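You operate a simulated robot arm through the tools that you are given. There is no shell and no other tool. Be economical: measure what you need, move in short steps, check, and stop when the job is done.

Carry out the task below with a simulated robot arm. There is one attempt and no reset: what you move stays moved.

Task
Set the trip dial to 5 bar and prove it with the pump.
Fine: collar tight on the steel plug, type on SWITCH, release closed; pump till the lamp lights, then open the release.

Only the result counts: the job must be done as asked and must still hold three seconds after the hand-in. Knocking over, shifting, dropping, spilling or breaking anything else fails it.

Robot
A 5-joint arm with a two-finger parallel gripper on a trunk, on a base that drives. Base frame: it is fixed to the floor where the robot stands at the start and does not move with it; the origin is under the middle of the robot, x ahead of it, y to its left, z up. Units: m, degrees, N and s.
It reaches about 1.134 m from its shoulder. Its first joint turns from -149.0 to 149.0 degrees. Places, roughly: collar lever [0.6, 0.1, 0.8]; measure button [0.8, 0.1, 0.9]; pump lever [0.8, -0.2, 0.9]; release valve [0.8, -0.1, 0.8]; trap valve [0.7, 0.3, 0.8]; trip dial [0.9, -0.1, 0.9]; type switch [0.9, 0, 0.9]; white console [0.9, 0.1, 0.9]. Payload 1.57 kg.
The tool frame sits at the grasp point between the pads (the TCP): z along the fingers, y along the line on which they close. The tips reach 0.03 m beyond it. Largest opening 0.11 m; finger width 0.024, thickness 0.012; the body of the gripper, 0.048 by 0.112 m, starts 0.078 m behind the TCP.
Orientation is told as [roll, pitch, yaw] about the base's x, y, z axes, in that order, counted from this pose: with the fingers straight down and closing along the base's y, the tool's x points along the base's -x, its y along +y and its z along -z.

Tools
- The arm moves only by the tool step_arm. Its argument "motion" is a list of rows, each an object (a shift or turn left out is 0, a gripper value left out holds the last) with "travel": the shift along the tool's x, y, z in units of 150 mm (1.0 is 150 mm), a list of three; "rotation": the turn, a rotation vector about the tool's x, y, z in units of 90 degrees (1.0 is 90 degrees), a list of three; "hand": the finger opening in m, from 0 to 0.11. In form: [{"travel": [x, y, z], "rotation": [rx, ry, rz], "hand": hand}, ...]. A call has 1 to 8 rows; each row is the pose to reach, as a shift and turn from the pose commanded when the call began, along the tool's axes at that moment. A call with a number of a shift or a turn outside -1 to 1 is refused whole. Each row takes 0.2 s and may step no farther than 0.05 m and 8.6 degrees from the row before; otherwise, or with a gripper value out of range, the whole call is refused. Where a pose cannot be reached the arm comes as near as it can. A force on the tool above 70 N (or 10 N above the force at the start of the call, whichever is more), or a blocked arm, ends the call early, and 0.2 s more pass. Each finger travels about 0.072 m/s and halts on what it meets, pressing with about 31 N; the grip force reading is that of the motor and also rises with nothing between the fingers. The clock runs only during rows and for 0.2 s after the last one: add rows that repeat a pose to give the fingers time. It gives the time, the measured TCP pose, the force on the tool (base axes), the opening and the grip force at its end, in the units of the frame above (readings bear some noise), with the torque about the TCP (base axes, N m) and any sound that the robot's microphone picked up.
- Cameras (640 x 400 px; columns grow to the right, rows downward): "scene" is now at [0.031, 0.199, 1.9186]; the picture's right is [-0.05, -1.00, 0.00], its down [-0.82, 0.04, -0.58] and it looks along [0.57, -0.03, -0.82] (base axes); focal length 269 px, centre (320, 200). "wrist" rides on the gripper at [0.07, 0.016, -0.141] in the tool frame; the picture's right is [-0.23, 0.97, 0.00], its down [-0.86, -0.20, -0.48] and it looks along [-0.47, -0.11, 0.88] (tool axes); focal length 222 px, centre (320, 200). There is no depth. A picture from a camera that has moved, and an enlarged one, comes with that camera's place and axes in the base frame and with its lens. The place of the scene camera against the robot may be out by one fixed shift of up to 0.018 m in any direction.
- capture(camera): a new picture of that camera. It takes no simulated time.
- lift_body(by): slides the trunk up (or, below 0, down) by that many m; the arm and the scene camera ride with it, the base frame stays. It gives what a move gives, with no picture.
- drive_base(legs): drives the robot by 1 to 6 legs, each [ahead, turn to the left] in m and degrees, along the robot's own axes; the way and the turn of a leg run together, so that a leg with both is an arc; at most 1.5 m and 180 degrees a leg. The arm and the cameras ride along, it lands a little off, and it stops where it bumps. It gives what a move gives.
- turn_head(pan, tilt): turns the head with the scene camera to pan (to the left, within 155 degrees either way) and tilt (down, from -29 to 69), counted from straight ahead of the robot. It gives what a move gives.
- inspect(camera, box): a new picture of the part [left, top, right, bottom] of that camera's present view, enlarged. It takes no simulated time.
- hand_in(): hands the job in; it is judged then, once.

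Work in short steps. Places have to be worked out from the pictures, the camera data and where the tool is seen: move nearer, look again, correct. Check each grasp and each placing, and mend what went wrong. You have 120 turns and 90 pictures in all, those below and enlarged ones among them. Open the gripper and draw the arm clear of the work before you hand the job in, unless the task says otherwise; then end with one line.

The tools are called after "Request:" as a command line: name --argument value ..., lists and objects as JSON in quotes. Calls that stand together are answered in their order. step_arm: Moves the arm, as the interface text tells. Its arguments: {"type":"object","properties":{"motion":{"type":"array","items":{"type":"object","properties":{"travel":{"type":"array","items":{"type":"number"}},"rotation":{"type":"array","items":{"type":"number"}},"hand":{"type":"number"}}}}},"required":["motion"]} The other tools are called the same way: lift_body (by) slides the trunk up or down; drive_base (legs) drives the base; turn_head (pan, tilt) turns the head that bears the scene camera; capture (camera) takes a picture; inspect (camera, box) takes an enlarged picture of a part of a camera's view; hand_in () hands the job in.

At the start:

```text
t: 0.0
tool_pos: [0.6737, -0.0055, 1.2097]
ee_rot: [0.0, 0.1, 0.0]
contact_force: [-0.1, 0.0, -0.4]
moment: [-0.02, -0.03, 0.0]
width: 0.1102
finger_force: 0.1
trunk travel left (down, up): [-0.943, 0.027]
robot x, y, heading: [-0.0055, 0.0456, -0.2]
head pan, tilt: [-2.9, 54.9]
```

scene: 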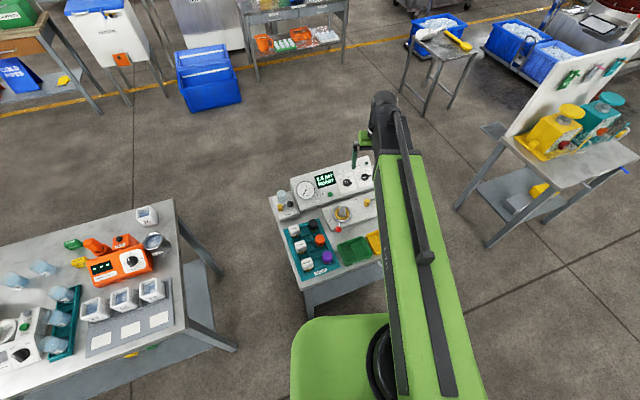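
wrist: 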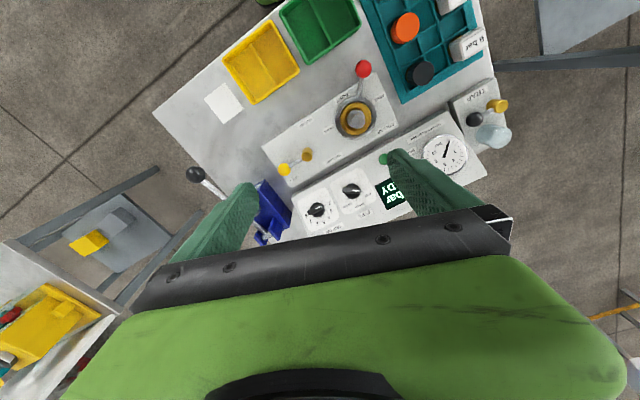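

I start by enlarging the console area in both cameras.

Request:
inspect --camera "wrist" --box '[160, 120, 520, 250]'

Request:
inspect --camera "wrist" --box '[240, 0, 520, 175]'

Request:
inspect --camera "scene" --box '[260, 130, 420, 300]'

```text
1.78 times, centred on (340, 185) of wrist
camera zoom: at [0.6053, 0.0111, 1.3502], right [0.23, 0.97, 0.0], down [0.86, -0.2, 0.48], along [0.47, -0.11, -0.88], focal length 395 px, centre (284, 227)
```

zoom: 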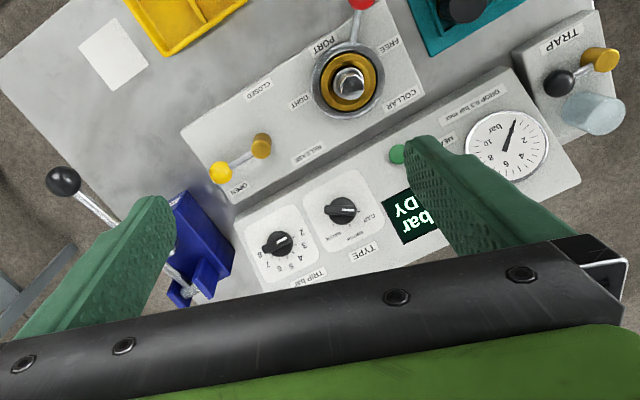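

```text
2.29 times, centred on (380, 88) of wrist
camera zoom: at [0.6053, 0.0111, 1.3502], right [0.23, 0.97, 0.0], down [0.86, -0.2, 0.48], along [0.47, -0.11, -0.88], focal length 508 px, centre (183, 457)
```

zoom: 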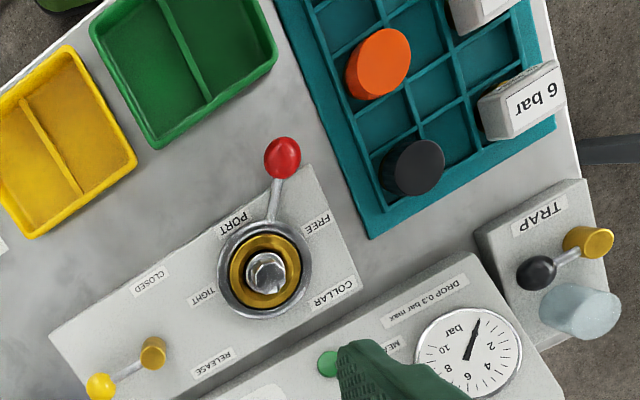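

```text
2.35 times, centred on (340, 215) of scene
camera zoom: at [0.031, 0.199, 1.9186], right [-0.05, -1.0, 0.0], down [-0.82, 0.04, -0.58], along [0.57, -0.03, -0.82], focal length 633 px, centre (273, 165)
```

zoom: 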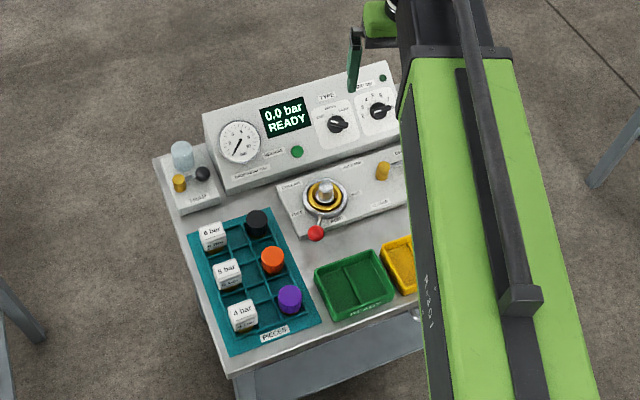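

The zoom is re-rendered sharply, so I inspect the details: both dials, collar, release, trap.

Request:
inspect --camera "wrist" --box '[290, 175, 390, 240]'

Request:
inspect --camera "wrist" --box '[260, 55, 420, 185]'

Request:
inspect --camera "wrist" --box '[420, 75, 520, 165]'

Request:
inspect --camera "wrist" --box '[170, 140, 330, 260]'

```text
6.15 times, centred on (340, 208) of wrist
camera zoom: at [0.6053, 0.0111, 1.3502], right [0.23, 0.97, 0.0], down [0.86, -0.2, 0.48], along [0.47, -0.11, -0.88], focal length 1367 px, centre (197, 154)
```

zoom: 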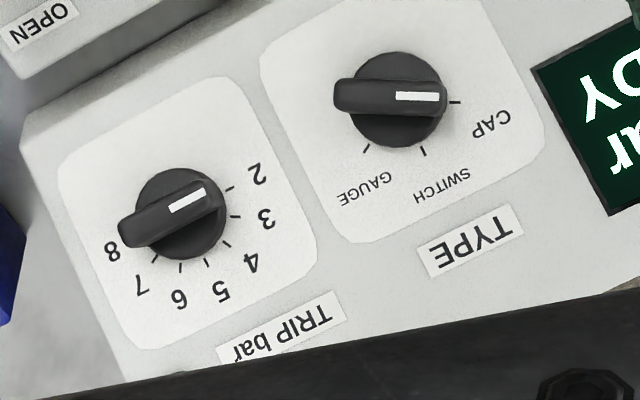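

```text
3.08 times, centred on (340, 120) of wrist
camera zoom: at [0.6053, 0.0111, 1.3502], right [0.23, 0.97, 0.0], down [0.86, -0.2, 0.48], along [0.47, -0.11, -0.88], focal length 684 px, centre (258, 446)
```

zoom: 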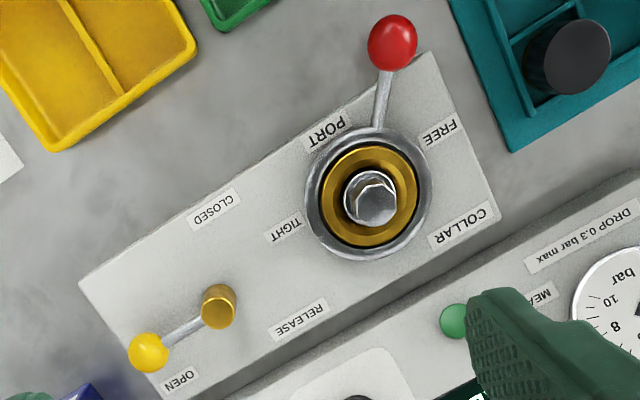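

```text
4.44 times, centred on (470, 120) of wrist
camera zoom: at [0.6053, 0.0111, 1.3502], right [0.23, 0.97, 0.0], down [0.86, -0.2, 0.48], along [0.47, -0.11, -0.88], focal length 987 px, centre (-347, 556)
```

zoom: 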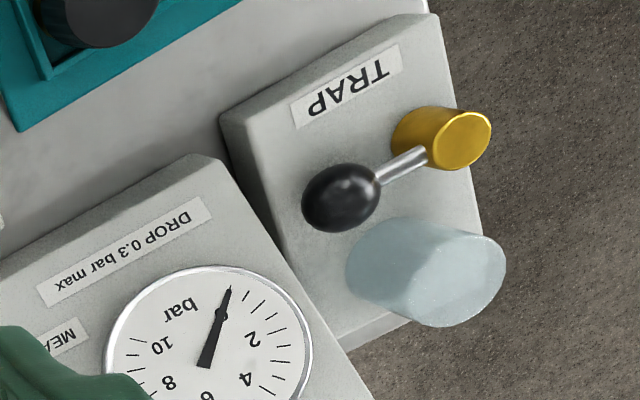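

```text
3.33 times, centred on (250, 200) of wrist
camera zoom: at [0.6053, 0.0111, 1.3502], right [0.23, 0.97, 0.0], down [0.86, -0.2, 0.48], along [0.47, -0.11, -0.88], focal length 740 px, centre (553, 200)
```

zoom: 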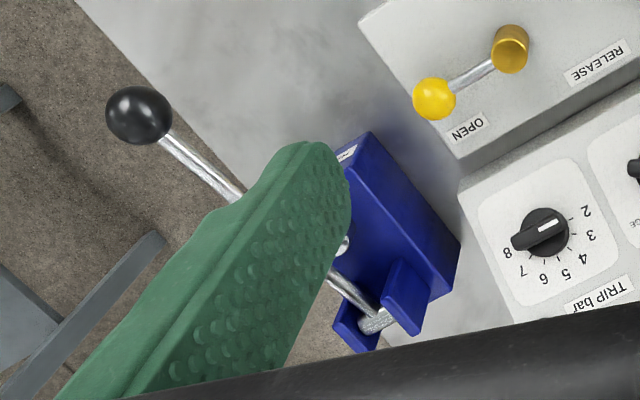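

Trip dial stands at 2, type at CAP, collar lever near FREE, release at OPEN. I tilt the tool about 30° forward, staying high, and look from the new pose to get the face tilt and positions.

Request:
step_arm --motion '[{"travel": [0, 0, 0], "rotation": [0, -0.08, 0]}, {"travel": [0.1, 0, 0], "rotation": [0, -0.16, 0]}, {"travel": [0.2, 0, 0], "rotation": [0, -0.24, 0]}, {"travel": [0.3, 0, 0], "rotation": [0, -0.333, 0], "hand": 0.06}, {"travel": [0.4, 0, 0], "rotation": [0, -0.333, 0], "hand": 0.04}]'

Request:
capture --camera "wrist"

Request:
capture --camera "scene"

```text
t: 1.2
tool_pos: [0.6859, -0.0092, 1.2427]
ee_rot: [0.0, -29.9, 0.0]
contact_force: [0.0, 0.8, 0.0]
moment: [-0.03, 0.02, 0.0]
width: 0.0398
finger_force: 0.1
out of reach, approached as far as the arm can: row 2, 3, 4, 5
trunk travel left (down, up): [-0.943, 0.027]
robot x, y, heading: [-0.0023, 0.0475, 0.0]
head pan, tilt: [-2.9, 54.9]
```

```text
80 pictures are left
camera wrist: at [0.5551, 0.0059, 1.3285], right [0.2, 0.97, 0.11], down [0.5, -0.2, 0.84], along [0.84, -0.11, -0.53], focal length 222 px, centre (320, 200)
```

wrist: 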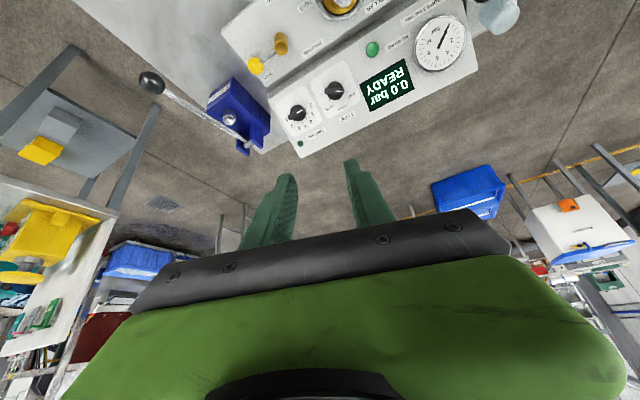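

```text
79 pictures are left
camera scene: at [0.0306, 0.1998, 1.9185], right [-0.05, -1.0, 0.0], down [-0.82, 0.04, -0.58], along [0.57, -0.03, -0.82], focal length 269 px, centre (320, 200)
```

scene: 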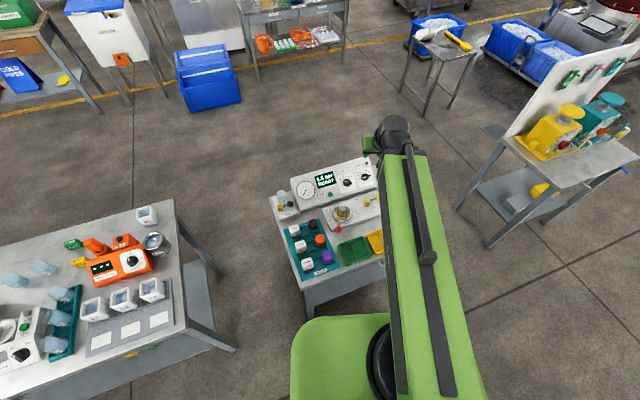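

The tilt is near a limit with the trunk this high. I zoom this second view for triangulating.

Request:
inspect --camera "wrist" --box '[260, 20, 420, 120]'

Request:
inspect --camera "wrist" --box '[120, 20, 300, 160]'

```text
4.00 times, centred on (340, 70) of wrist
camera zoom: at [0.5551, 0.0059, 1.3285], right [0.2, 0.97, 0.11], down [0.5, -0.2, 0.84], along [0.84, -0.11, -0.53], focal length 888 px, centre (240, 720)
```

zoom: 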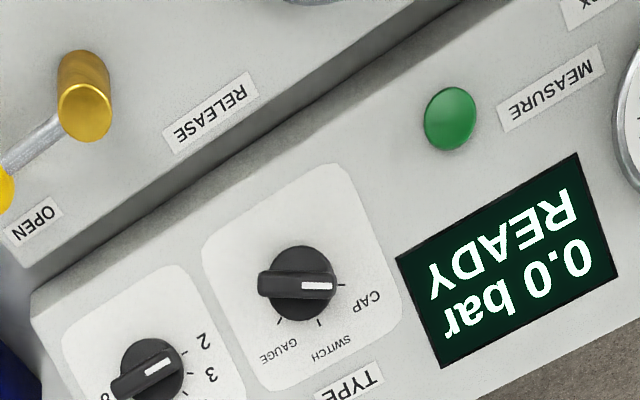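

```text
2.86 times, centred on (210, 90) of wrist
camera zoom: at [0.5551, 0.0059, 1.3285], right [0.2, 0.97, 0.11], down [0.5, -0.2, 0.84], along [0.84, -0.11, -0.53], focal length 635 px, centre (634, 514)
```

zoom: 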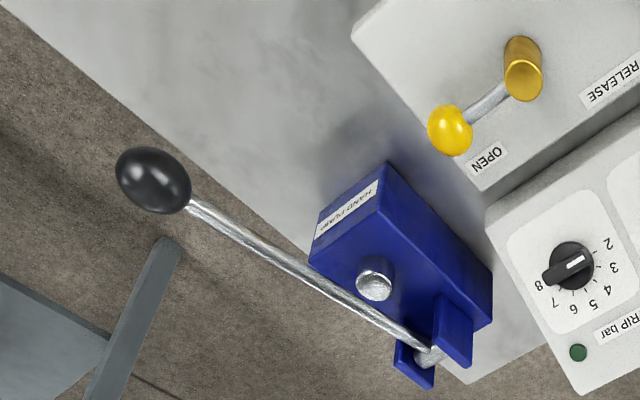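

Pump lever: ball near (0.71,-0.27,0.94), pivot near (0.93,-0.21,0.89), so the bench is turned about 17°. I lower the trunk 0.15 m (still clear) to get reach and a new viewpoint.

Request:
lift_body --by -0.15

Request:
capture --camera "wrist"

Request:
inspect --camera "wrist" --box '[250, 30, 450, 155]'

```text
t: 3.0
tool_pos: [0.6848, -0.0108, 1.0917]
ee_rot: [-0.1, -29.8, 0.0]
contact_force: [0.4, -0.3, 0.2]
moment: [0.0, 0.02, 0.0]
width: 0.0399
finger_force: 0.0
trunk travel left (down, up): [-0.793, 0.177]
robot x, y, heading: [-0.0023, 0.041, -0.1]
head pan, tilt: [-2.9, 54.9]
```

```text
76 pictures are left
camera wrist: at [0.5553, 0.0053, 1.1784], right [0.2, 0.97, 0.11], down [0.5, -0.2, 0.84], along [0.84, -0.11, -0.53], focal length 222 px, centre (320, 200)
```

wrist: 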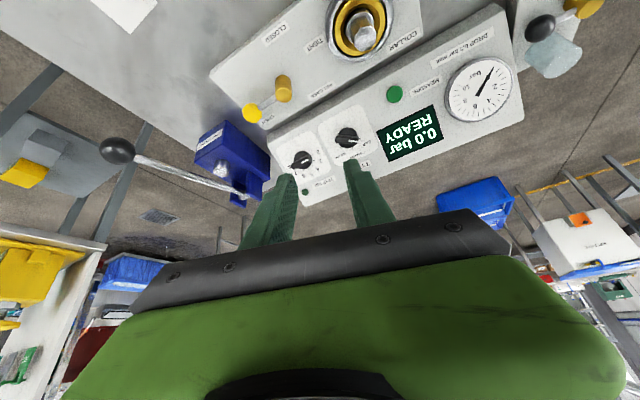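

```text
3.20 times, centred on (350, 92) of wrist
camera zoom: at [0.5553, 0.0053, 1.1784], right [0.2, 0.97, 0.11], down [0.5, -0.2, 0.84], along [0.84, -0.11, -0.53], focal length 711 px, centre (224, 544)
```

zoom: 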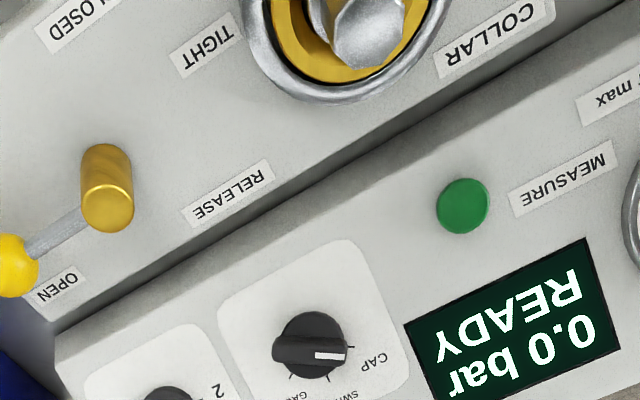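

Type knob near (0.858,0.032,0.865), trip knob near (0.89,-0.065,0.865). I check the face slope from the scene camera.

Request:
inspect --camera "scene" --box '[265, 150, 405, 250]'

```text
4.00 times, centred on (335, 200) of scene
camera zoom: at [0.031, 0.1989, 1.7687], right [-0.05, -1.0, 0.0], down [-0.82, 0.04, -0.58], along [0.57, -0.03, -0.82], focal length 1076 px, centre (260, 200)
```

zoom: 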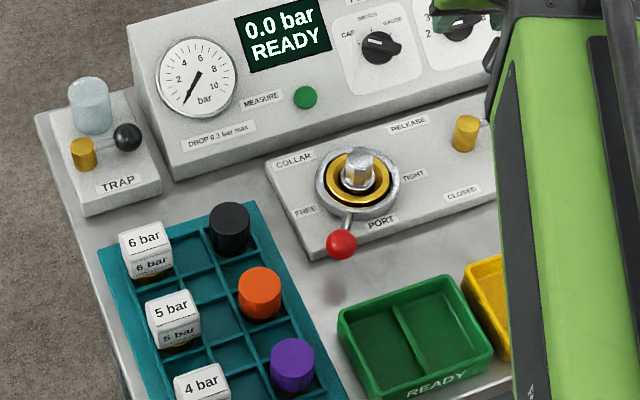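

Face tilt is about 30°; the type bar needs the jaws spun about -76°. I spin the wrist and move partway toward a hover above the type knob.

Request:
step_arm --motion '[{"travel": [-0.03, 0.035, 0.08], "rotation": [0, 0, -0.094]}, {"travel": [-0.06, 0.07, 0.16], "rotation": [0, 0, -0.188]}, {"travel": [-0.09, 0.105, 0.24], "rotation": [0, 0, -0.282]}, {"travel": [-0.12, 0.14, 0.32], "rotation": [0, 0, -0.376]}, {"travel": [-0.15, 0.175, 0.4], "rotation": [0, 0, -0.47]}, {"travel": [-0.18, 0.21, 0.48], "rotation": [0, 0, -0.564]}, {"travel": [-0.21, 0.25, 0.56], "rotation": [0, 0, -0.658]}, {"travel": [-0.24, 0.287, 0.65], "rotation": [0, 0, -0.752]}]'

Request:
capture --camera "wrist"

```text
t: 4.8
tool_pos: [0.7645, 0.0325, 1.0914]
ee_rot: [-27.9, -10.9, 70.5]
contact_force: [0.2, 0.5, 0.3]
moment: [0.02, -0.01, -0.04]
width: 0.0401
finger_force: 0.1
out of reach, approached as far as the arm can: row 1, 2, 3, 4, 5, 6, 7, 8
trunk travel left (down, up): [-0.793, 0.177]
robot x, y, heading: [-0.0025, 0.0454, 0.0]
head pan, tilt: [-2.9, 54.9]
```

```text
73 pictures are left
camera wrist: at [0.6591, -0.0274, 1.1924], right [-0.71, 0.58, -0.41], down [0.2, 0.72, 0.67], along [0.68, 0.39, -0.62], focal length 222 px, centre (320, 200)
```

wrist: 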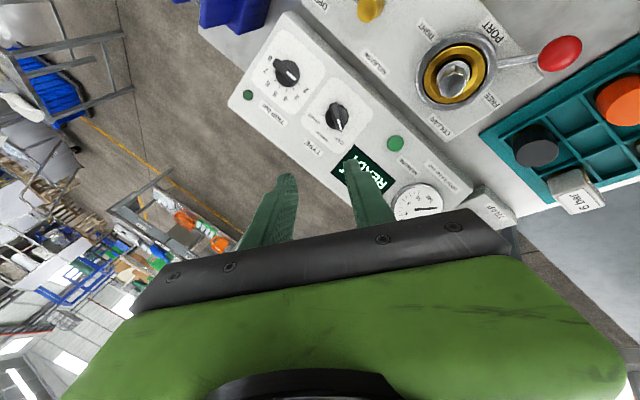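

The tilt at this height is limited by the high shoulder; I lower the trunk another 0.1 m.

Request:
lift_body --by -0.1

Request:
inspect --camera "wrist" --box '[220, 40, 440, 180]'

Request:
capture --camera "scene"

```text
t: 6.1
tool_pos: [0.764, 0.0315, 0.9923]
ee_rot: [-27.9, -10.9, 70.4]
contact_force: [-0.1, -0.8, 0.1]
moment: [-0.01, -0.01, 0.01]
width: 0.0399
finger_force: 0.1
trunk travel left (down, up): [-0.693, 0.277]
robot x, y, heading: [-0.0069, 0.0459, -0.3]
head pan, tilt: [-2.9, 54.9]
```

```text
2.86 times, centred on (330, 110) of wrist
camera zoom: at [0.6586, -0.0276, 1.0924], right [-0.71, 0.58, -0.4], down [0.2, 0.72, 0.67], along [0.68, 0.39, -0.62], focal length 635 px, centre (291, 457)
```

zoom: 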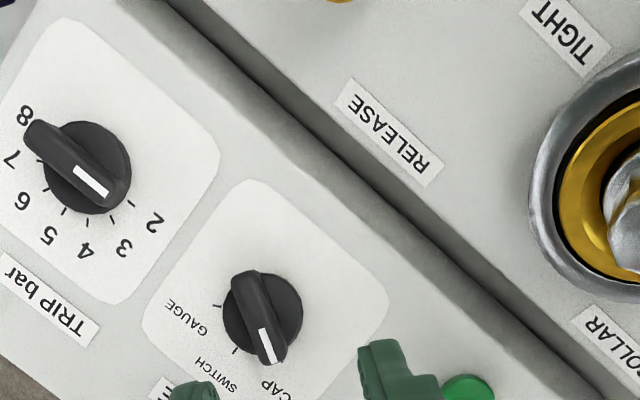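

```text
71 pictures are left
camera scene: at [0.031, 0.199, 1.6686], right [-0.05, -1.0, 0.0], down [-0.82, 0.04, -0.58], along [0.57, -0.03, -0.82], focal length 269 px, centre (320, 200)
```

scene: 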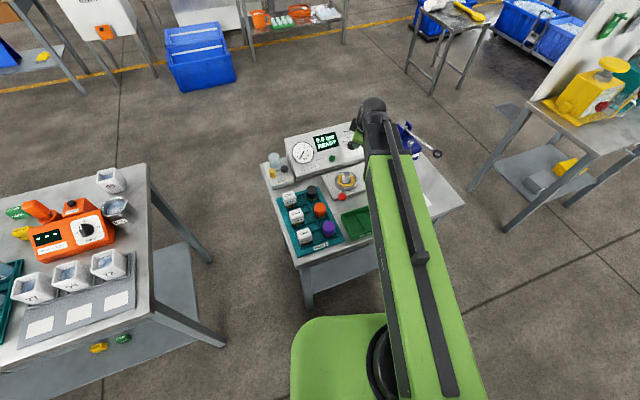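

The knob estimate holds: type knob top about (0.858,0.032,0.867), axis 30° from vertical. I move to a 6 cm standoff along the tool axis with the spin finished.

Request:
step_arm --motion '[{"travel": [-0.02, -0.04, 0.21], "rotation": [0, 0, -0.045]}, {"travel": [-0.035, -0.08, 0.42], "rotation": [0, 0, -0.091]}, {"travel": [-0.051, -0.115, 0.635], "rotation": [0, 0, -0.091]}]'

Request:
capture --camera "wrist"

```text
t: 6.9
tool_pos: [0.8291, 0.0305, 0.9918]
ee_rot: [-28.8, -6.8, 77.7]
contact_force: [-0.6, 0.4, -0.4]
moment: [-0.03, -0.02, -0.01]
width: 0.04
finger_force: 0.1
out of reach, approached as far as the arm can: row 1, 2, 3
trunk travel left (down, up): [-0.693, 0.277]
robot x, y, heading: [-0.0037, 0.0429, -0.2]
head pan, tilt: [-2.9, 54.9]
```

```text
70 pictures are left
camera wrist: at [0.7304, -0.0322, 1.0965], right [-0.77, 0.46, -0.44], down [0.11, 0.78, 0.61], along [0.62, 0.43, -0.65], focal length 222 px, centre (320, 200)
```

wrist: 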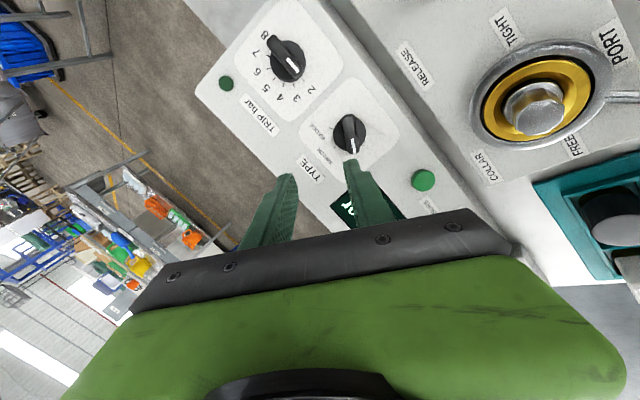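

Same limit: height must come from the trunk. I lower 0.08 m, giving about 6 cm standoff.

Request:
lift_body --by -0.07

Request:
inspect --camera "wrist" --box '[220, 80, 460, 230]'

```text
t: 8.0
tool_pos: [0.8269, 0.0329, 0.921]
ee_rot: [-29.0, -7.0, 77.6]
contact_force: [0.3, -0.2, -0.1]
moment: [0.03, 0.0, 0.0]
width: 0.0402
finger_force: 0.2
trunk travel left (down, up): [-0.623, 0.347]
robot x, y, heading: [-0.0028, 0.047, -0.3]
head pan, tilt: [-2.9, 54.9]
```

```text
2.67 times, centred on (340, 155) of wrist
camera zoom: at [0.7296, -0.0322, 1.0267], right [-0.77, 0.46, -0.44], down [0.11, 0.78, 0.62], along [0.63, 0.43, -0.65], focal length 592 px, centre (267, 320)
```

zoom: 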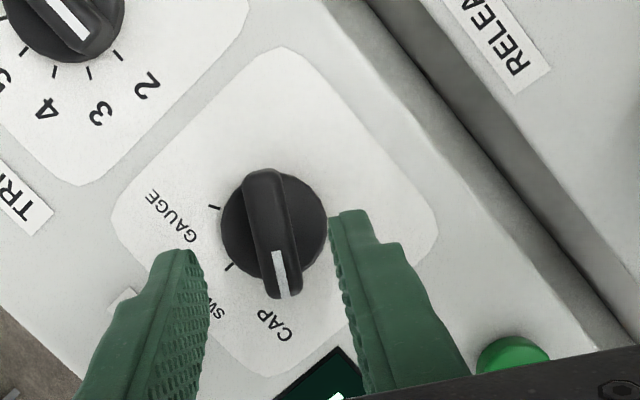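

Fingers line up with the bar; tips are ~3 cm above it. I shift 18 mm forward, then drop the trunk 31 mm so tips end beside the bar.

Request:
step_arm --motion '[{"travel": [-0.025, -0.1, 0.06]}]'

Request:
lift_body --by -0.03

Request:
inspect --camera "wrist" --box '[220, 80, 460, 230]'

```text
t: 8.4
tool_pos: [0.845, 0.0316, 0.9211]
ee_rot: [-28.8, -6.9, 77.7]
contact_force: [-8.4, -0.4, -1.9]
moment: [0.01, 0.29, -0.03]
width: 0.0471
finger_force: 4.3
trunk travel left (down, up): [-0.623, 0.347]
robot x, y, heading: [-0.0034, 0.0444, -0.1]
head pan, tilt: [-2.9, 54.9]
```

```text
t: 9.0
tool_pos: [0.8397, 0.0318, 0.903]
ee_rot: [-29.7, -7.3, 77.8]
contact_force: [-22.9, -2.3, 65.5]
moment: [0.9, 0.43, 0.45]
width: 0.0281
finger_force: 0.2
trunk travel left (down, up): [-0.596, 0.374]
robot x, y, heading: [-0.0051, 0.0452, -0.0]
head pan, tilt: [-2.9, 54.9]
stopped: the force on the tool passed its limit at 78 N (the readings are from after the stop); the commanded pose is now the measured one
```

```text
2.67 times, centred on (340, 155) of wrist
camera zoom: at [0.7401, -0.032, 1.0053], right [-0.77, 0.46, -0.45], down [0.1, 0.78, 0.62], along [0.63, 0.43, -0.64], focal length 592 px, centre (267, 320)
```

zoom: 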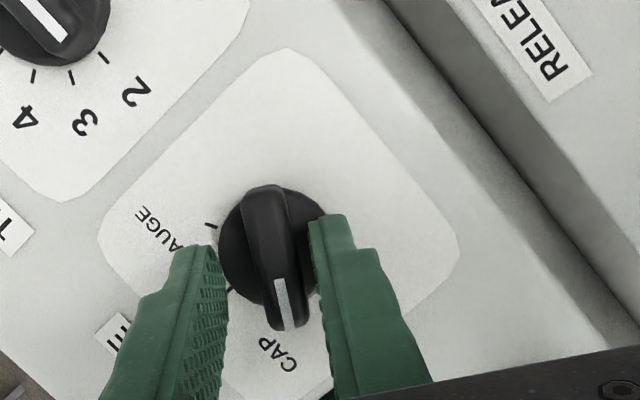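

The knob is taller than judged: a fingertip is resting on its flange. I raise the trunk 7 mm to relieve it, then check.

Request:
lift_body --by 0.007

```text
t: 9.6
tool_pos: [0.843, 0.0326, 0.9037]
ee_rot: [-29.3, -7.1, 77.7]
contact_force: [-11.9, -5.9, 26.9]
moment: [0.28, 0.35, 0.11]
width: 0.0357
finger_force: 0.0
trunk travel left (down, up): [-0.603, 0.367]
robot x, y, heading: [-0.0073, 0.0445, -0.1]
head pan, tilt: [-2.9, 54.9]
```

Request:
lift_body --by 0.005

Request:
inspect --camera "wrist" --box '[220, 80, 460, 230]'

```text
t: 10.1
tool_pos: [0.8459, 0.0338, 0.9066]
ee_rot: [-29.2, -7.2, 77.7]
contact_force: [-0.4, -0.5, 0.2]
moment: [-0.01, 0.02, -0.03]
width: 0.0402
finger_force: 0.3
trunk travel left (down, up): [-0.608, 0.362]
robot x, y, heading: [-0.0055, 0.045, -0.3]
head pan, tilt: [-2.9, 54.9]
```

```text
2.67 times, centred on (340, 155) of wrist
camera zoom: at [0.7475, -0.0314, 1.0106], right [-0.77, 0.46, -0.44], down [0.11, 0.78, 0.62], along [0.63, 0.43, -0.65], focal length 592 px, centre (267, 320)
```

zoom: 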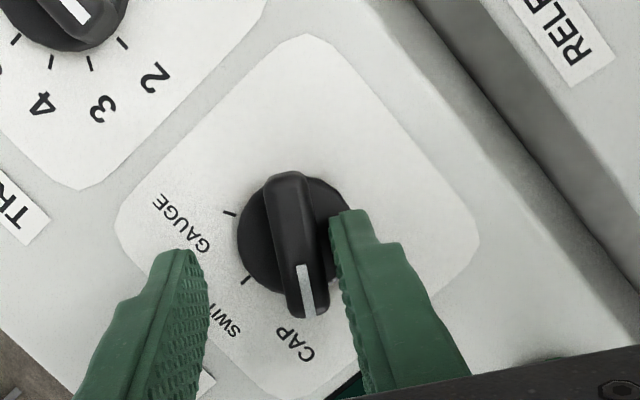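

Free now. The bar sits nearer the right finger, so I shift ~7 mm along tool y and back 2 mm, then close.

Request:
step_arm --motion '[{"travel": [0, 0.047, -0.015]}, {"travel": [0, 0.047, -0.015], "hand": 0.025}, {"travel": [0, 0.047, -0.015], "hand": 0.012}, {"travel": [0, 0.047, -0.015], "hand": 0.008}]'

Request:
inspect --camera "wrist" --box '[220, 80, 460, 230]'

```text
t: 11.1
tool_pos: [0.8382, 0.0349, 0.9065]
ee_rot: [-29.0, -7.1, 77.6]
contact_force: [-9.8, 1.3, -10.4]
moment: [0.17, 0.21, -0.08]
width: 0.02
finger_force: 6.8
trunk travel left (down, up): [-0.608, 0.362]
robot x, y, heading: [-0.0043, 0.0487, -0.2]
head pan, tilt: [-2.9, 54.9]
```

```text
2.67 times, centred on (340, 155) of wrist
camera zoom: at [0.7402, -0.03, 1.0107], right [-0.77, 0.46, -0.44], down [0.11, 0.78, 0.62], along [0.63, 0.43, -0.65], focal length 592 px, centre (267, 320)
```

zoom: 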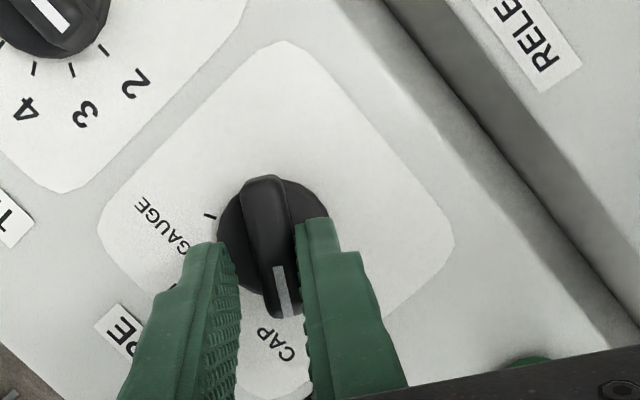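

The right finger touches first; I let the grip close fully.

Request:
step_arm --motion '[{"hand": 0.005}, {"hand": 0.005}, {"hand": 0.005}]'

Request:
inspect --camera "wrist" --box '[220, 80, 460, 230]'

```text
t: 11.9
tool_pos: [0.8391, 0.0352, 0.907]
ee_rot: [-29.1, -7.1, 77.6]
contact_force: [-12.9, 2.5, -12.4]
moment: [0.1, 0.28, -0.09]
width: 0.0207
finger_force: 9.0
trunk travel left (down, up): [-0.608, 0.362]
robot x, y, heading: [-0.0044, 0.0427, -0.2]
head pan, tilt: [-2.9, 54.9]
```

```text
2.67 times, centred on (340, 155) of wrist
camera zoom: at [0.7404, -0.03, 1.0109], right [-0.77, 0.46, -0.44], down [0.11, 0.78, 0.62], along [0.63, 0.43, -0.65], focal length 592 px, centre (267, 320)
```

zoom: 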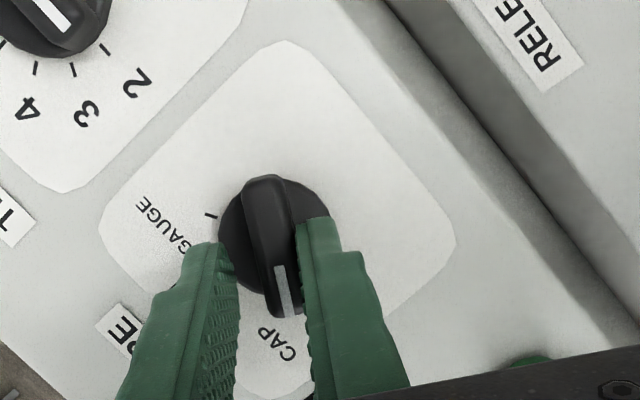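

The fingers move as a pair and only the right one bears; I shift 4 mm more along +y while gripping.

Request:
step_arm --motion '[{"travel": [0, 0.015, 0], "hand": 0.005}, {"travel": [0, 0.03, 0], "hand": 0.005}, {"travel": [0, 0.03, 0], "hand": 0.005}]'

Request:
inspect --camera "wrist" --box '[220, 80, 460, 230]'

```text
t: 12.7
tool_pos: [0.8354, 0.0353, 0.9064]
ee_rot: [-29.2, -7.1, 77.7]
contact_force: [-7.9, 2.4, -8.3]
moment: [0.2, 0.17, -0.03]
width: 0.0154
finger_force: 5.7
out of reach, approached as far as the arm can: row 2, 3
trunk travel left (down, up): [-0.608, 0.362]
robot x, y, heading: [-0.0045, 0.0395, -0.0]
head pan, tilt: [-2.9, 54.9]
```

```text
2.67 times, centred on (340, 155) of wrist
camera zoom: at [0.7369, -0.0288, 1.0109], right [-0.77, 0.46, -0.44], down [0.11, 0.78, 0.62], along [0.63, 0.43, -0.65], focal length 592 px, centre (267, 320)
```

zoom: 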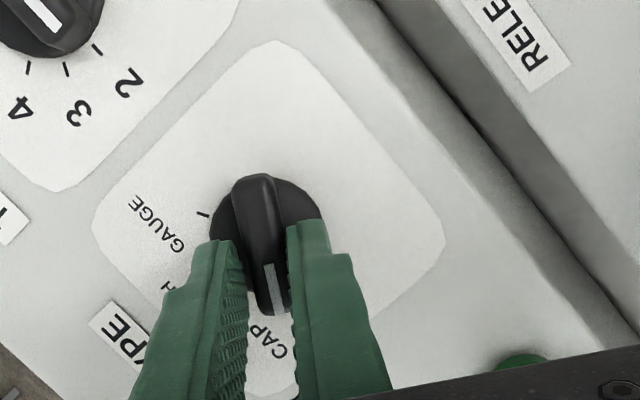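

Good enough grip. I turn the knob about 60° clockwise (positive about tool z) in two halves.

Request:
step_arm --motion '[{"rotation": [0, 0, 0.09], "hand": 0.005}, {"rotation": [0, 0, 0.18], "hand": 0.005}, {"rotation": [0, 0, 0.27], "hand": 0.005}, {"rotation": [0, 0, 0.36], "hand": 0.005}]'

Request:
inspect --camera "wrist" --box '[220, 80, 460, 230]'

```text
t: 13.7
tool_pos: [0.836, 0.0345, 0.9079]
ee_rot: [-21.7, -21.5, 47.6]
contact_force: [14.9, -5.1, 11.7]
moment: [-0.51, 0.34, -0.03]
width: 0.0141
finger_force: 30.4
trunk travel left (down, up): [-0.608, 0.362]
robot x, y, heading: [-0.0029, 0.0476, -0.2]
head pan, tilt: [-2.9, 54.9]
```

```text
2.67 times, centred on (340, 155) of wrist
camera zoom: at [0.7124, -0.0023, 0.9967], right [-0.43, 0.86, -0.25], down [0.42, 0.44, 0.8], along [0.8, 0.24, -0.55], focal length 592 px, centre (267, 320)
```

zoom: 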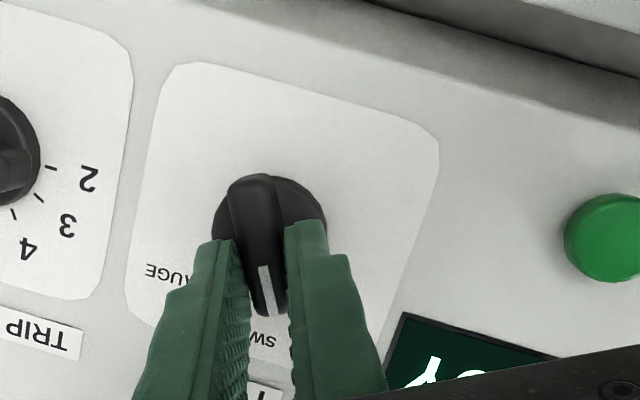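

It follows well. I turn another 30°.

Request:
step_arm --motion '[{"rotation": [0, 0, 0.09], "hand": 0.005}, {"rotation": [0, 0, 0.18], "hand": 0.005}, {"rotation": [0, 0, 0.26], "hand": 0.005}, {"rotation": [0, 0, 0.34], "hand": 0.005}]'

Request:
inspect --camera "wrist" --box '[220, 80, 460, 230]'

```text
t: 14.7
tool_pos: [0.8356, 0.0316, 0.9068]
ee_rot: [-7.2, -29.1, 14.5]
contact_force: [14.0, -30.1, 8.1]
moment: [-0.64, 0.23, -0.08]
width: 0.0147
finger_force: 30.8
trunk travel left (down, up): [-0.608, 0.362]
robot x, y, heading: [-0.0042, 0.041, -0.1]
head pan, tilt: [-2.9, 54.9]
```

```text
2.67 times, centred on (340, 155) of wrist
camera zoom: at [0.7033, 0.0314, 0.9912], right [0.01, 1.0, 0.0], down [0.52, -0.01, 0.85], along [0.85, 0.0, -0.52], focal length 592 px, centre (267, 320)
```

zoom: 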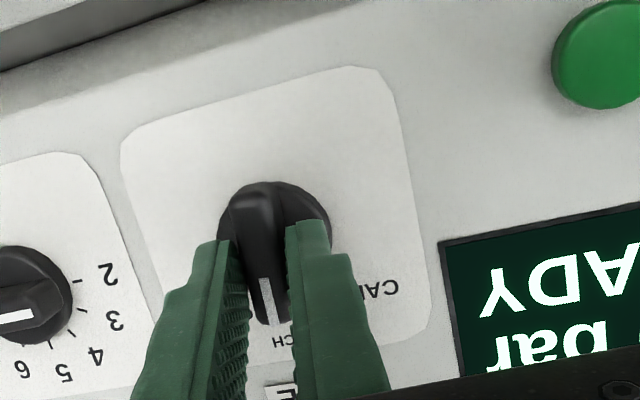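

Pointer stands square to the plate, at SWITCH. I open, raise, and look.

Request:
step_arm --motion '[{"hand": 0.03}, {"hand": 0.05}, {"hand": 0.05}, {"hand": 0.05}]'

Request:
lift_body --by 0.05

Request:
inspect --camera "wrist" --box '[180, 40, 460, 215]'

```text
t: 15.7
tool_pos: [0.8341, 0.0355, 0.9069]
ee_rot: [-7.2, -29.3, 14.7]
contact_force: [-0.5, 0.3, 0.4]
moment: [0.02, 0.0, 0.0]
width: 0.0502
finger_force: 0.0
trunk travel left (down, up): [-0.608, 0.362]
robot x, y, heading: [-0.006, 0.0438, -0.1]
head pan, tilt: [-2.9, 54.9]
```

```text
t: 16.6
tool_pos: [0.835, 0.0348, 0.9569]
ee_rot: [-7.2, -29.1, 14.7]
contact_force: [0.0, 0.2, 0.7]
moment: [-0.02, 0.01, 0.0]
width: 0.0499
finger_force: 0.1
trunk travel left (down, up): [-0.658, 0.312]
robot x, y, heading: [-0.005, 0.0466, -0.2]
head pan, tilt: [-2.9, 54.9]
```

```text
2.29 times, centred on (320, 128) of wrist
camera zoom: at [0.703, 0.0349, 1.0417], right [0.0, 1.0, 0.0], down [0.52, -0.01, 0.85], along [0.85, 0.0, -0.52], focal length 508 px, centre (320, 366)
```

zoom: 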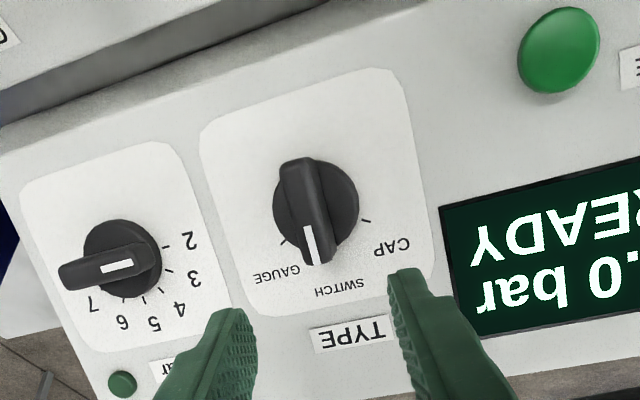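

Request:
inspect --camera "wrist" --box '[285, 90, 365, 180]'

Request:
inspect --camera "scene" --box '[330, 110, 390, 150]'

```text
4.44 times, centred on (325, 135) of wrist
camera zoom: at [0.703, 0.0349, 1.0417], right [0.0, 1.0, 0.0], down [0.52, -0.01, 0.85], along [0.85, 0.0, -0.52], focal length 987 px, centre (298, 489)
```

zoom: 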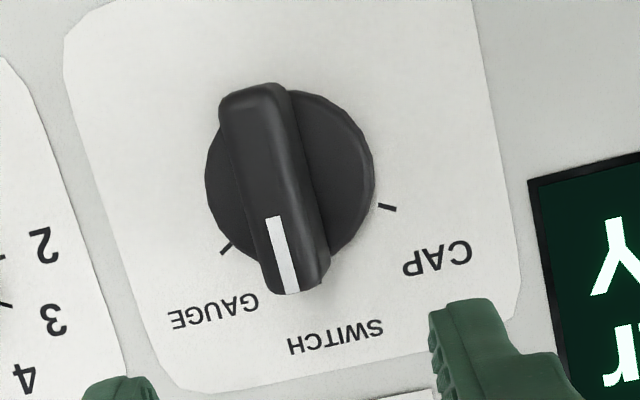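

```text
10.00 times, centred on (360, 130) of scene
camera zoom: at [0.0311, 0.199, 1.633], right [-0.05, -1.0, 0.0], down [-0.82, 0.04, -0.58], along [0.57, -0.03, -0.82], focal length 2689 px, centre (-80, 900)
```

zoom: 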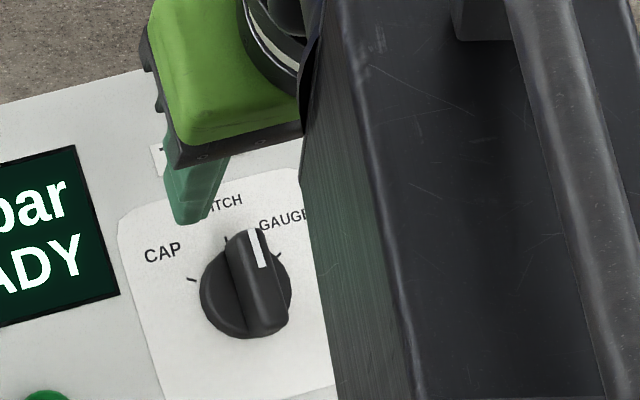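

SWITCH is set and square to the plate. Now I move over to the trip knob at about (0.882,-0.06), following the arm's azimuth.

Request:
step_arm --motion '[{"travel": [-0.012, -0.218, 0.035], "rotation": [0.012, 0.003, 0.023]}, {"travel": [-0.023, -0.436, 0.07], "rotation": [0.024, 0.006, 0.046]}, {"travel": [-0.035, -0.653, 0.104], "rotation": [0.037, 0.009, 0.068]}]'

Request:
step_arm --motion '[{"rotation": [0, 0, -0.094]}, {"rotation": [0, 0, -0.188]}, {"rotation": [0, 0, -0.282]}, {"rotation": [0, 0, -0.376]}, {"rotation": [0, 0, -0.47]}, {"rotation": [0, 0, -0.564]}, {"rotation": [0, 0, -0.658]}, {"rotation": [0, 0, -0.75]}]'

Request:
step_arm --motion '[{"rotation": [0, 0, -0.085]}, {"rotation": [0, 0, -0.17]}, {"rotation": [0, 0, -0.255]}, {"rotation": [0, 0, -0.34]}]'

Request:
capture --camera "wrist"

```text
t: 17.4
tool_pos: [0.8673, -0.0592, 0.9545]
ee_rot: [-7.1, -29.1, 7.6]
contact_force: [0.4, -0.3, 0.5]
moment: [0.01, 0.02, -0.01]
width: 0.05
finger_force: 0.1
trunk travel left (down, up): [-0.658, 0.312]
robot x, y, heading: [-0.0048, 0.0475, -0.3]
head pan, tilt: [-2.9, 54.9]
```

```text
t: 19.2
tool_pos: [0.8669, -0.0585, 0.956]
ee_rot: [-29.5, -4.9, 74.8]
contact_force: [-0.2, -0.2, 0.8]
moment: [0.0, 0.0, 0.03]
width: 0.0501
finger_force: 0.1
trunk travel left (down, up): [-0.658, 0.312]
robot x, y, heading: [-0.0058, 0.0463, 0.1]
head pan, tilt: [-2.9, 54.9]
```

```text
t: 20.2
tool_pos: [0.8672, -0.0585, 0.9562]
ee_rot: [-28.3, 10.1, 101.5]
contact_force: [0.2, -0.3, -1.3]
moment: [-0.01, 0.03, -0.02]
width: 0.0501
finger_force: 0.1
trunk travel left (down, up): [-0.658, 0.312]
robot x, y, heading: [-0.0039, 0.0446, -0.1]
head pan, tilt: [-2.9, 54.9]
```

```text
58 pictures are left
camera wrist: at [0.7969, -0.1229, 1.0821], right [-0.87, -0.03, -0.49], down [-0.24, 0.9, 0.36], along [0.44, 0.43, -0.79], focal length 222 px, centre (320, 200)
```

wrist: 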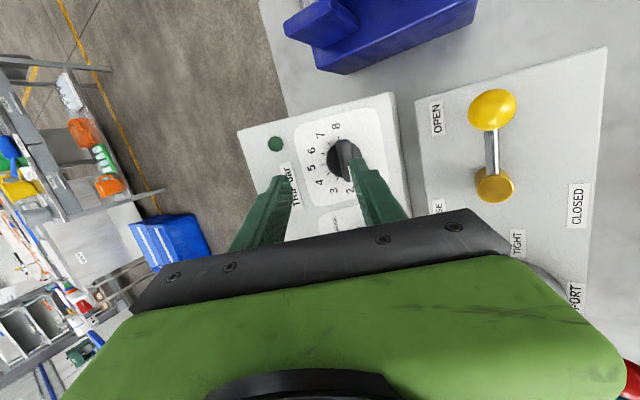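

I lower 2 cm and check jaw alignment to the trip bar.

Request:
lift_body --by -0.02

Request:
inspect --camera "wrist" --box '[220, 80, 460, 230]'

```text
t: 20.9
tool_pos: [0.8667, -0.0597, 0.9364]
ee_rot: [-28.4, 10.2, 101.3]
contact_force: [-0.8, -0.5, 0.0]
moment: [0.02, -0.03, 0.01]
width: 0.0502
finger_force: 0.0
trunk travel left (down, up): [-0.638, 0.332]
robot x, y, heading: [-0.0077, 0.0433, -0.0]
head pan, tilt: [-2.9, 54.9]
```

```text
2.67 times, centred on (340, 155) of wrist
camera zoom: at [0.7967, -0.1231, 1.062], right [-0.87, -0.03, -0.49], down [-0.23, 0.9, 0.36], along [0.44, 0.43, -0.79], focal length 592 px, centre (267, 320)
```

zoom: 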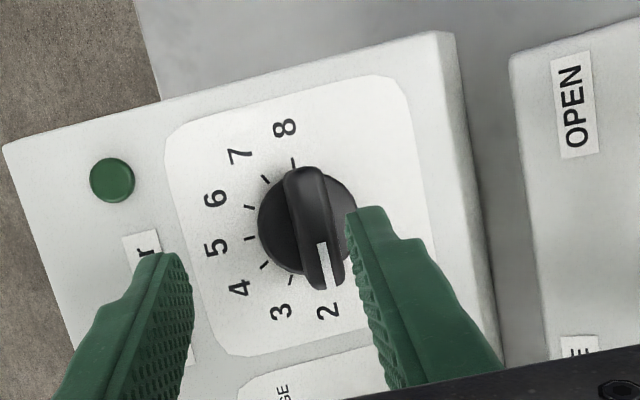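

Aligned within ~3°. Lowering 28 mm should centre the jaws on the bar.

Request:
lift_body --by -0.028

Request:
inspect --camera "wrist" --box '[220, 80, 460, 230]'

```text
t: 21.6
tool_pos: [0.866, -0.0593, 0.9077]
ee_rot: [-28.4, 10.0, 101.4]
contact_force: [-0.4, -0.2, 0.6]
moment: [0.02, 0.02, -0.03]
width: 0.0502
finger_force: 0.1
trunk travel left (down, up): [-0.61, 0.36]
robot x, y, heading: [-0.0009, 0.045, -0.1]
head pan, tilt: [-2.9, 54.9]
```

```text
2.67 times, centred on (340, 155) of wrist
camera zoom: at [0.7967, -0.1231, 1.034], right [-0.87, -0.03, -0.49], down [-0.23, 0.9, 0.36], along [0.44, 0.43, -0.79], focal length 592 px, centre (267, 320)
```

zoom: 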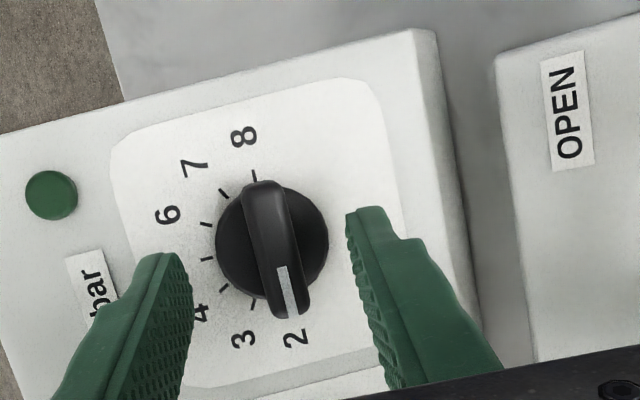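

Well centred, no contact. Close on the bar.

Request:
step_arm --motion '[{"hand": 0.03}, {"hand": 0.015}, {"hand": 0.005}, {"hand": 0.005}, {"hand": 0.005}]'

Request:
step_arm --motion '[{"rotation": [0, 0, 0.09], "hand": 0.005}, {"rotation": [0, 0, 0.18], "hand": 0.005}, {"rotation": [0, 0, 0.27], "hand": 0.005}, {"rotation": [0, 0, 0.36], "hand": 0.005}, {"rotation": [0, 0, 0.45], "hand": 0.005}]'

Request:
inspect --camera "wrist" --box '[220, 80, 460, 230]'

```text
t: 22.8
tool_pos: [0.8658, -0.0599, 0.9078]
ee_rot: [-28.1, 10.0, 101.4]
contact_force: [-14.0, -2.2, -11.0]
moment: [0.2, 0.43, -0.03]
width: 0.0204
finger_force: 9.2
trunk travel left (down, up): [-0.61, 0.36]
robot x, y, heading: [-0.0093, 0.0483, -0.2]
head pan, tilt: [-2.9, 54.9]
```

```text
t: 24.0
tool_pos: [0.8655, -0.0569, 0.9083]
ee_rot: [-28.6, -9.9, 65.9]
contact_force: [-10.7, 2.7, -3.8]
moment: [0.07, 0.41, -0.05]
width: 0.0152
finger_force: 5.2
trunk travel left (down, up): [-0.61, 0.36]
robot x, y, heading: [-0.0043, 0.0429, 0.0]
head pan, tilt: [-2.9, 54.9]
```

```text
2.67 times, centred on (340, 155) of wrist
camera zoom: at [0.7562, -0.1064, 1.0103], right [-0.66, 0.63, -0.42], down [0.26, 0.71, 0.66], along [0.71, 0.32, -0.63], focal length 592 px, centre (267, 320)
```

zoom: 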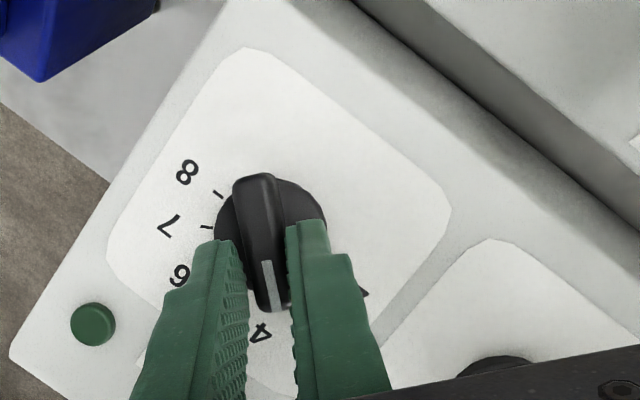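

Following well. I turn a further 43° and check.

Request:
step_arm --motion '[{"rotation": [0, 0, 0.09], "hand": 0.005}, {"rotation": [0, 0, 0.18], "hand": 0.005}, {"rotation": [0, 0, 0.27], "hand": 0.005}, {"rotation": [0, 0, 0.36], "hand": 0.005}, {"rotation": [0, 0, 0.45], "hand": 0.005}, {"rotation": [0, 0, 0.48], "hand": 0.005}]'

Request:
inspect --camera "wrist" --box '[220, 80, 460, 230]'

```text
t: 25.4
tool_pos: [0.8672, -0.0601, 0.9078]
ee_rot: [-14.7, -26.5, 23.4]
contact_force: [15.0, -14.7, 12.5]
moment: [-0.4, 0.23, 0.07]
width: 0.0148
finger_force: 30.7
trunk travel left (down, up): [-0.61, 0.36]
robot x, y, heading: [-0.0033, 0.0468, -0.2]
head pan, tilt: [-2.9, 54.9]
```

```text
2.67 times, centred on (340, 155) of wrist
camera zoom: at [0.7357, -0.0631, 0.9947], right [-0.09, 0.99, -0.12], down [0.52, 0.15, 0.84], along [0.85, 0.01, -0.53], focal length 592 px, centre (267, 320)
```

zoom: 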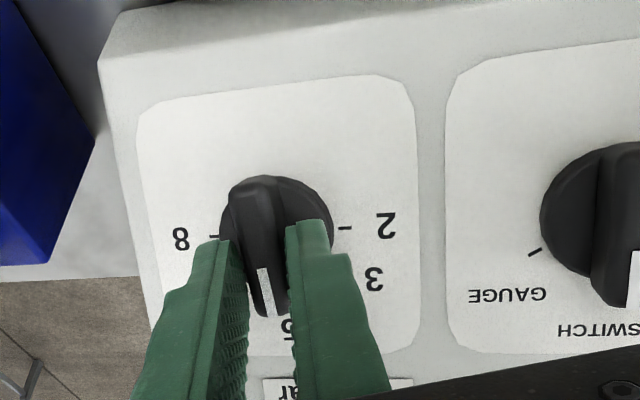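

Pointer is at about 5. I turn 2° more, open, raise and check.

Request:
step_arm --motion '[{"rotation": [0, 0, 0.02], "hand": 0.005}, {"rotation": [0, 0, 0.02], "hand": 0.03}, {"rotation": [0, 0, 0.02], "hand": 0.05}, {"rotation": [0, 0, 0.02], "hand": 0.05}, {"rotation": [0, 0, 0.02], "hand": 0.05}]'

Request:
lift_body --by 0.05

Request:
inspect --camera "wrist" --box '[240, 60, 440, 185]'

```text
t: 26.6
tool_pos: [0.867, -0.0594, 0.9085]
ee_rot: [-13.7, -26.8, 21.7]
contact_force: [-1.0, 0.3, 0.0]
moment: [-0.03, 0.0, -0.03]
width: 0.05
finger_force: 0.3
trunk travel left (down, up): [-0.61, 0.36]
robot x, y, heading: [-0.002, 0.0427, 0.3]
head pan, tilt: [-2.9, 54.9]
```

```text
t: 27.6
tool_pos: [0.8659, -0.0589, 0.9579]
ee_rot: [-13.8, -26.8, 21.7]
contact_force: [-0.2, -0.8, 1.0]
moment: [-0.01, -0.01, -0.01]
width: 0.0503
finger_force: 0.1
trunk travel left (down, up): [-0.66, 0.31]
robot x, y, heading: [-0.0072, 0.0461, -0.3]
head pan, tilt: [-2.9, 54.9]
```

```text
3.20 times, centred on (340, 122) of wrist
camera zoom: at [0.7352, -0.0592, 1.0445], right [-0.06, 0.99, -0.1], down [0.52, 0.12, 0.84], along [0.85, 0.0, -0.53], focal length 711 px, centre (256, 448)
```

zoom: 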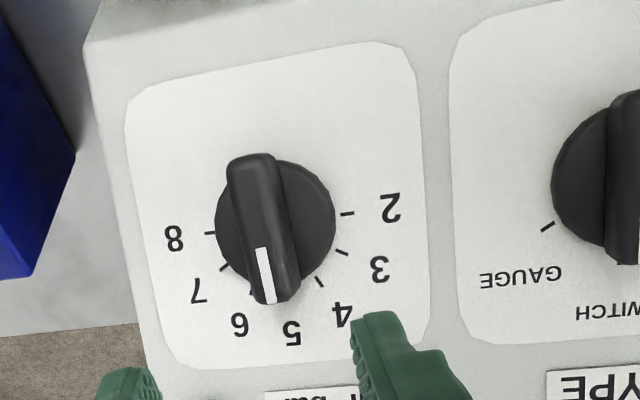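

Request:
inspect --camera "wrist" --box '[275, 75, 380, 180]'

Request:
inspect --camera "wrist" --box '[400, 60, 540, 180]'

```text
3.81 times, centred on (328, 128) of wrist
camera zoom: at [0.7352, -0.0592, 1.0445], right [-0.06, 0.99, -0.1], down [0.52, 0.12, 0.84], along [0.85, 0.0, -0.53], focal length 846 px, centre (291, 476)
```

zoom: 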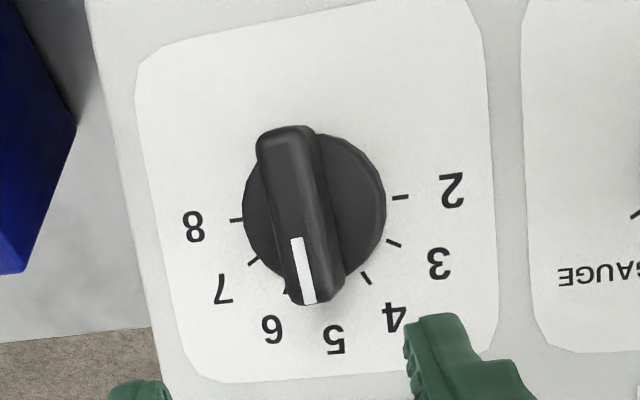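

```text
3.33 times, centred on (470, 120) of wrist
camera zoom: at [0.7352, -0.0592, 1.0445], right [-0.06, 0.99, -0.1], down [0.52, 0.12, 0.84], along [0.85, 0.0, -0.53], focal length 740 px, centre (-180, 467)
```

zoom: 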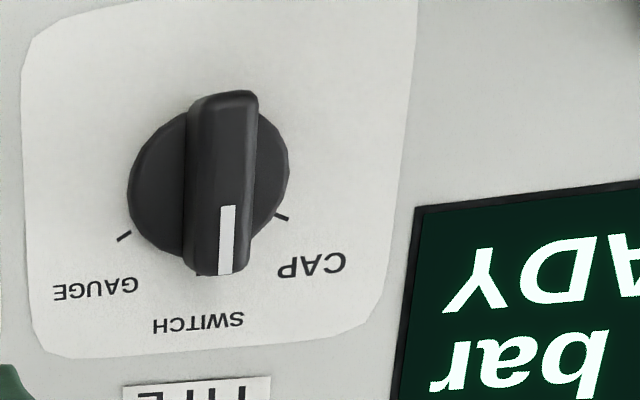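

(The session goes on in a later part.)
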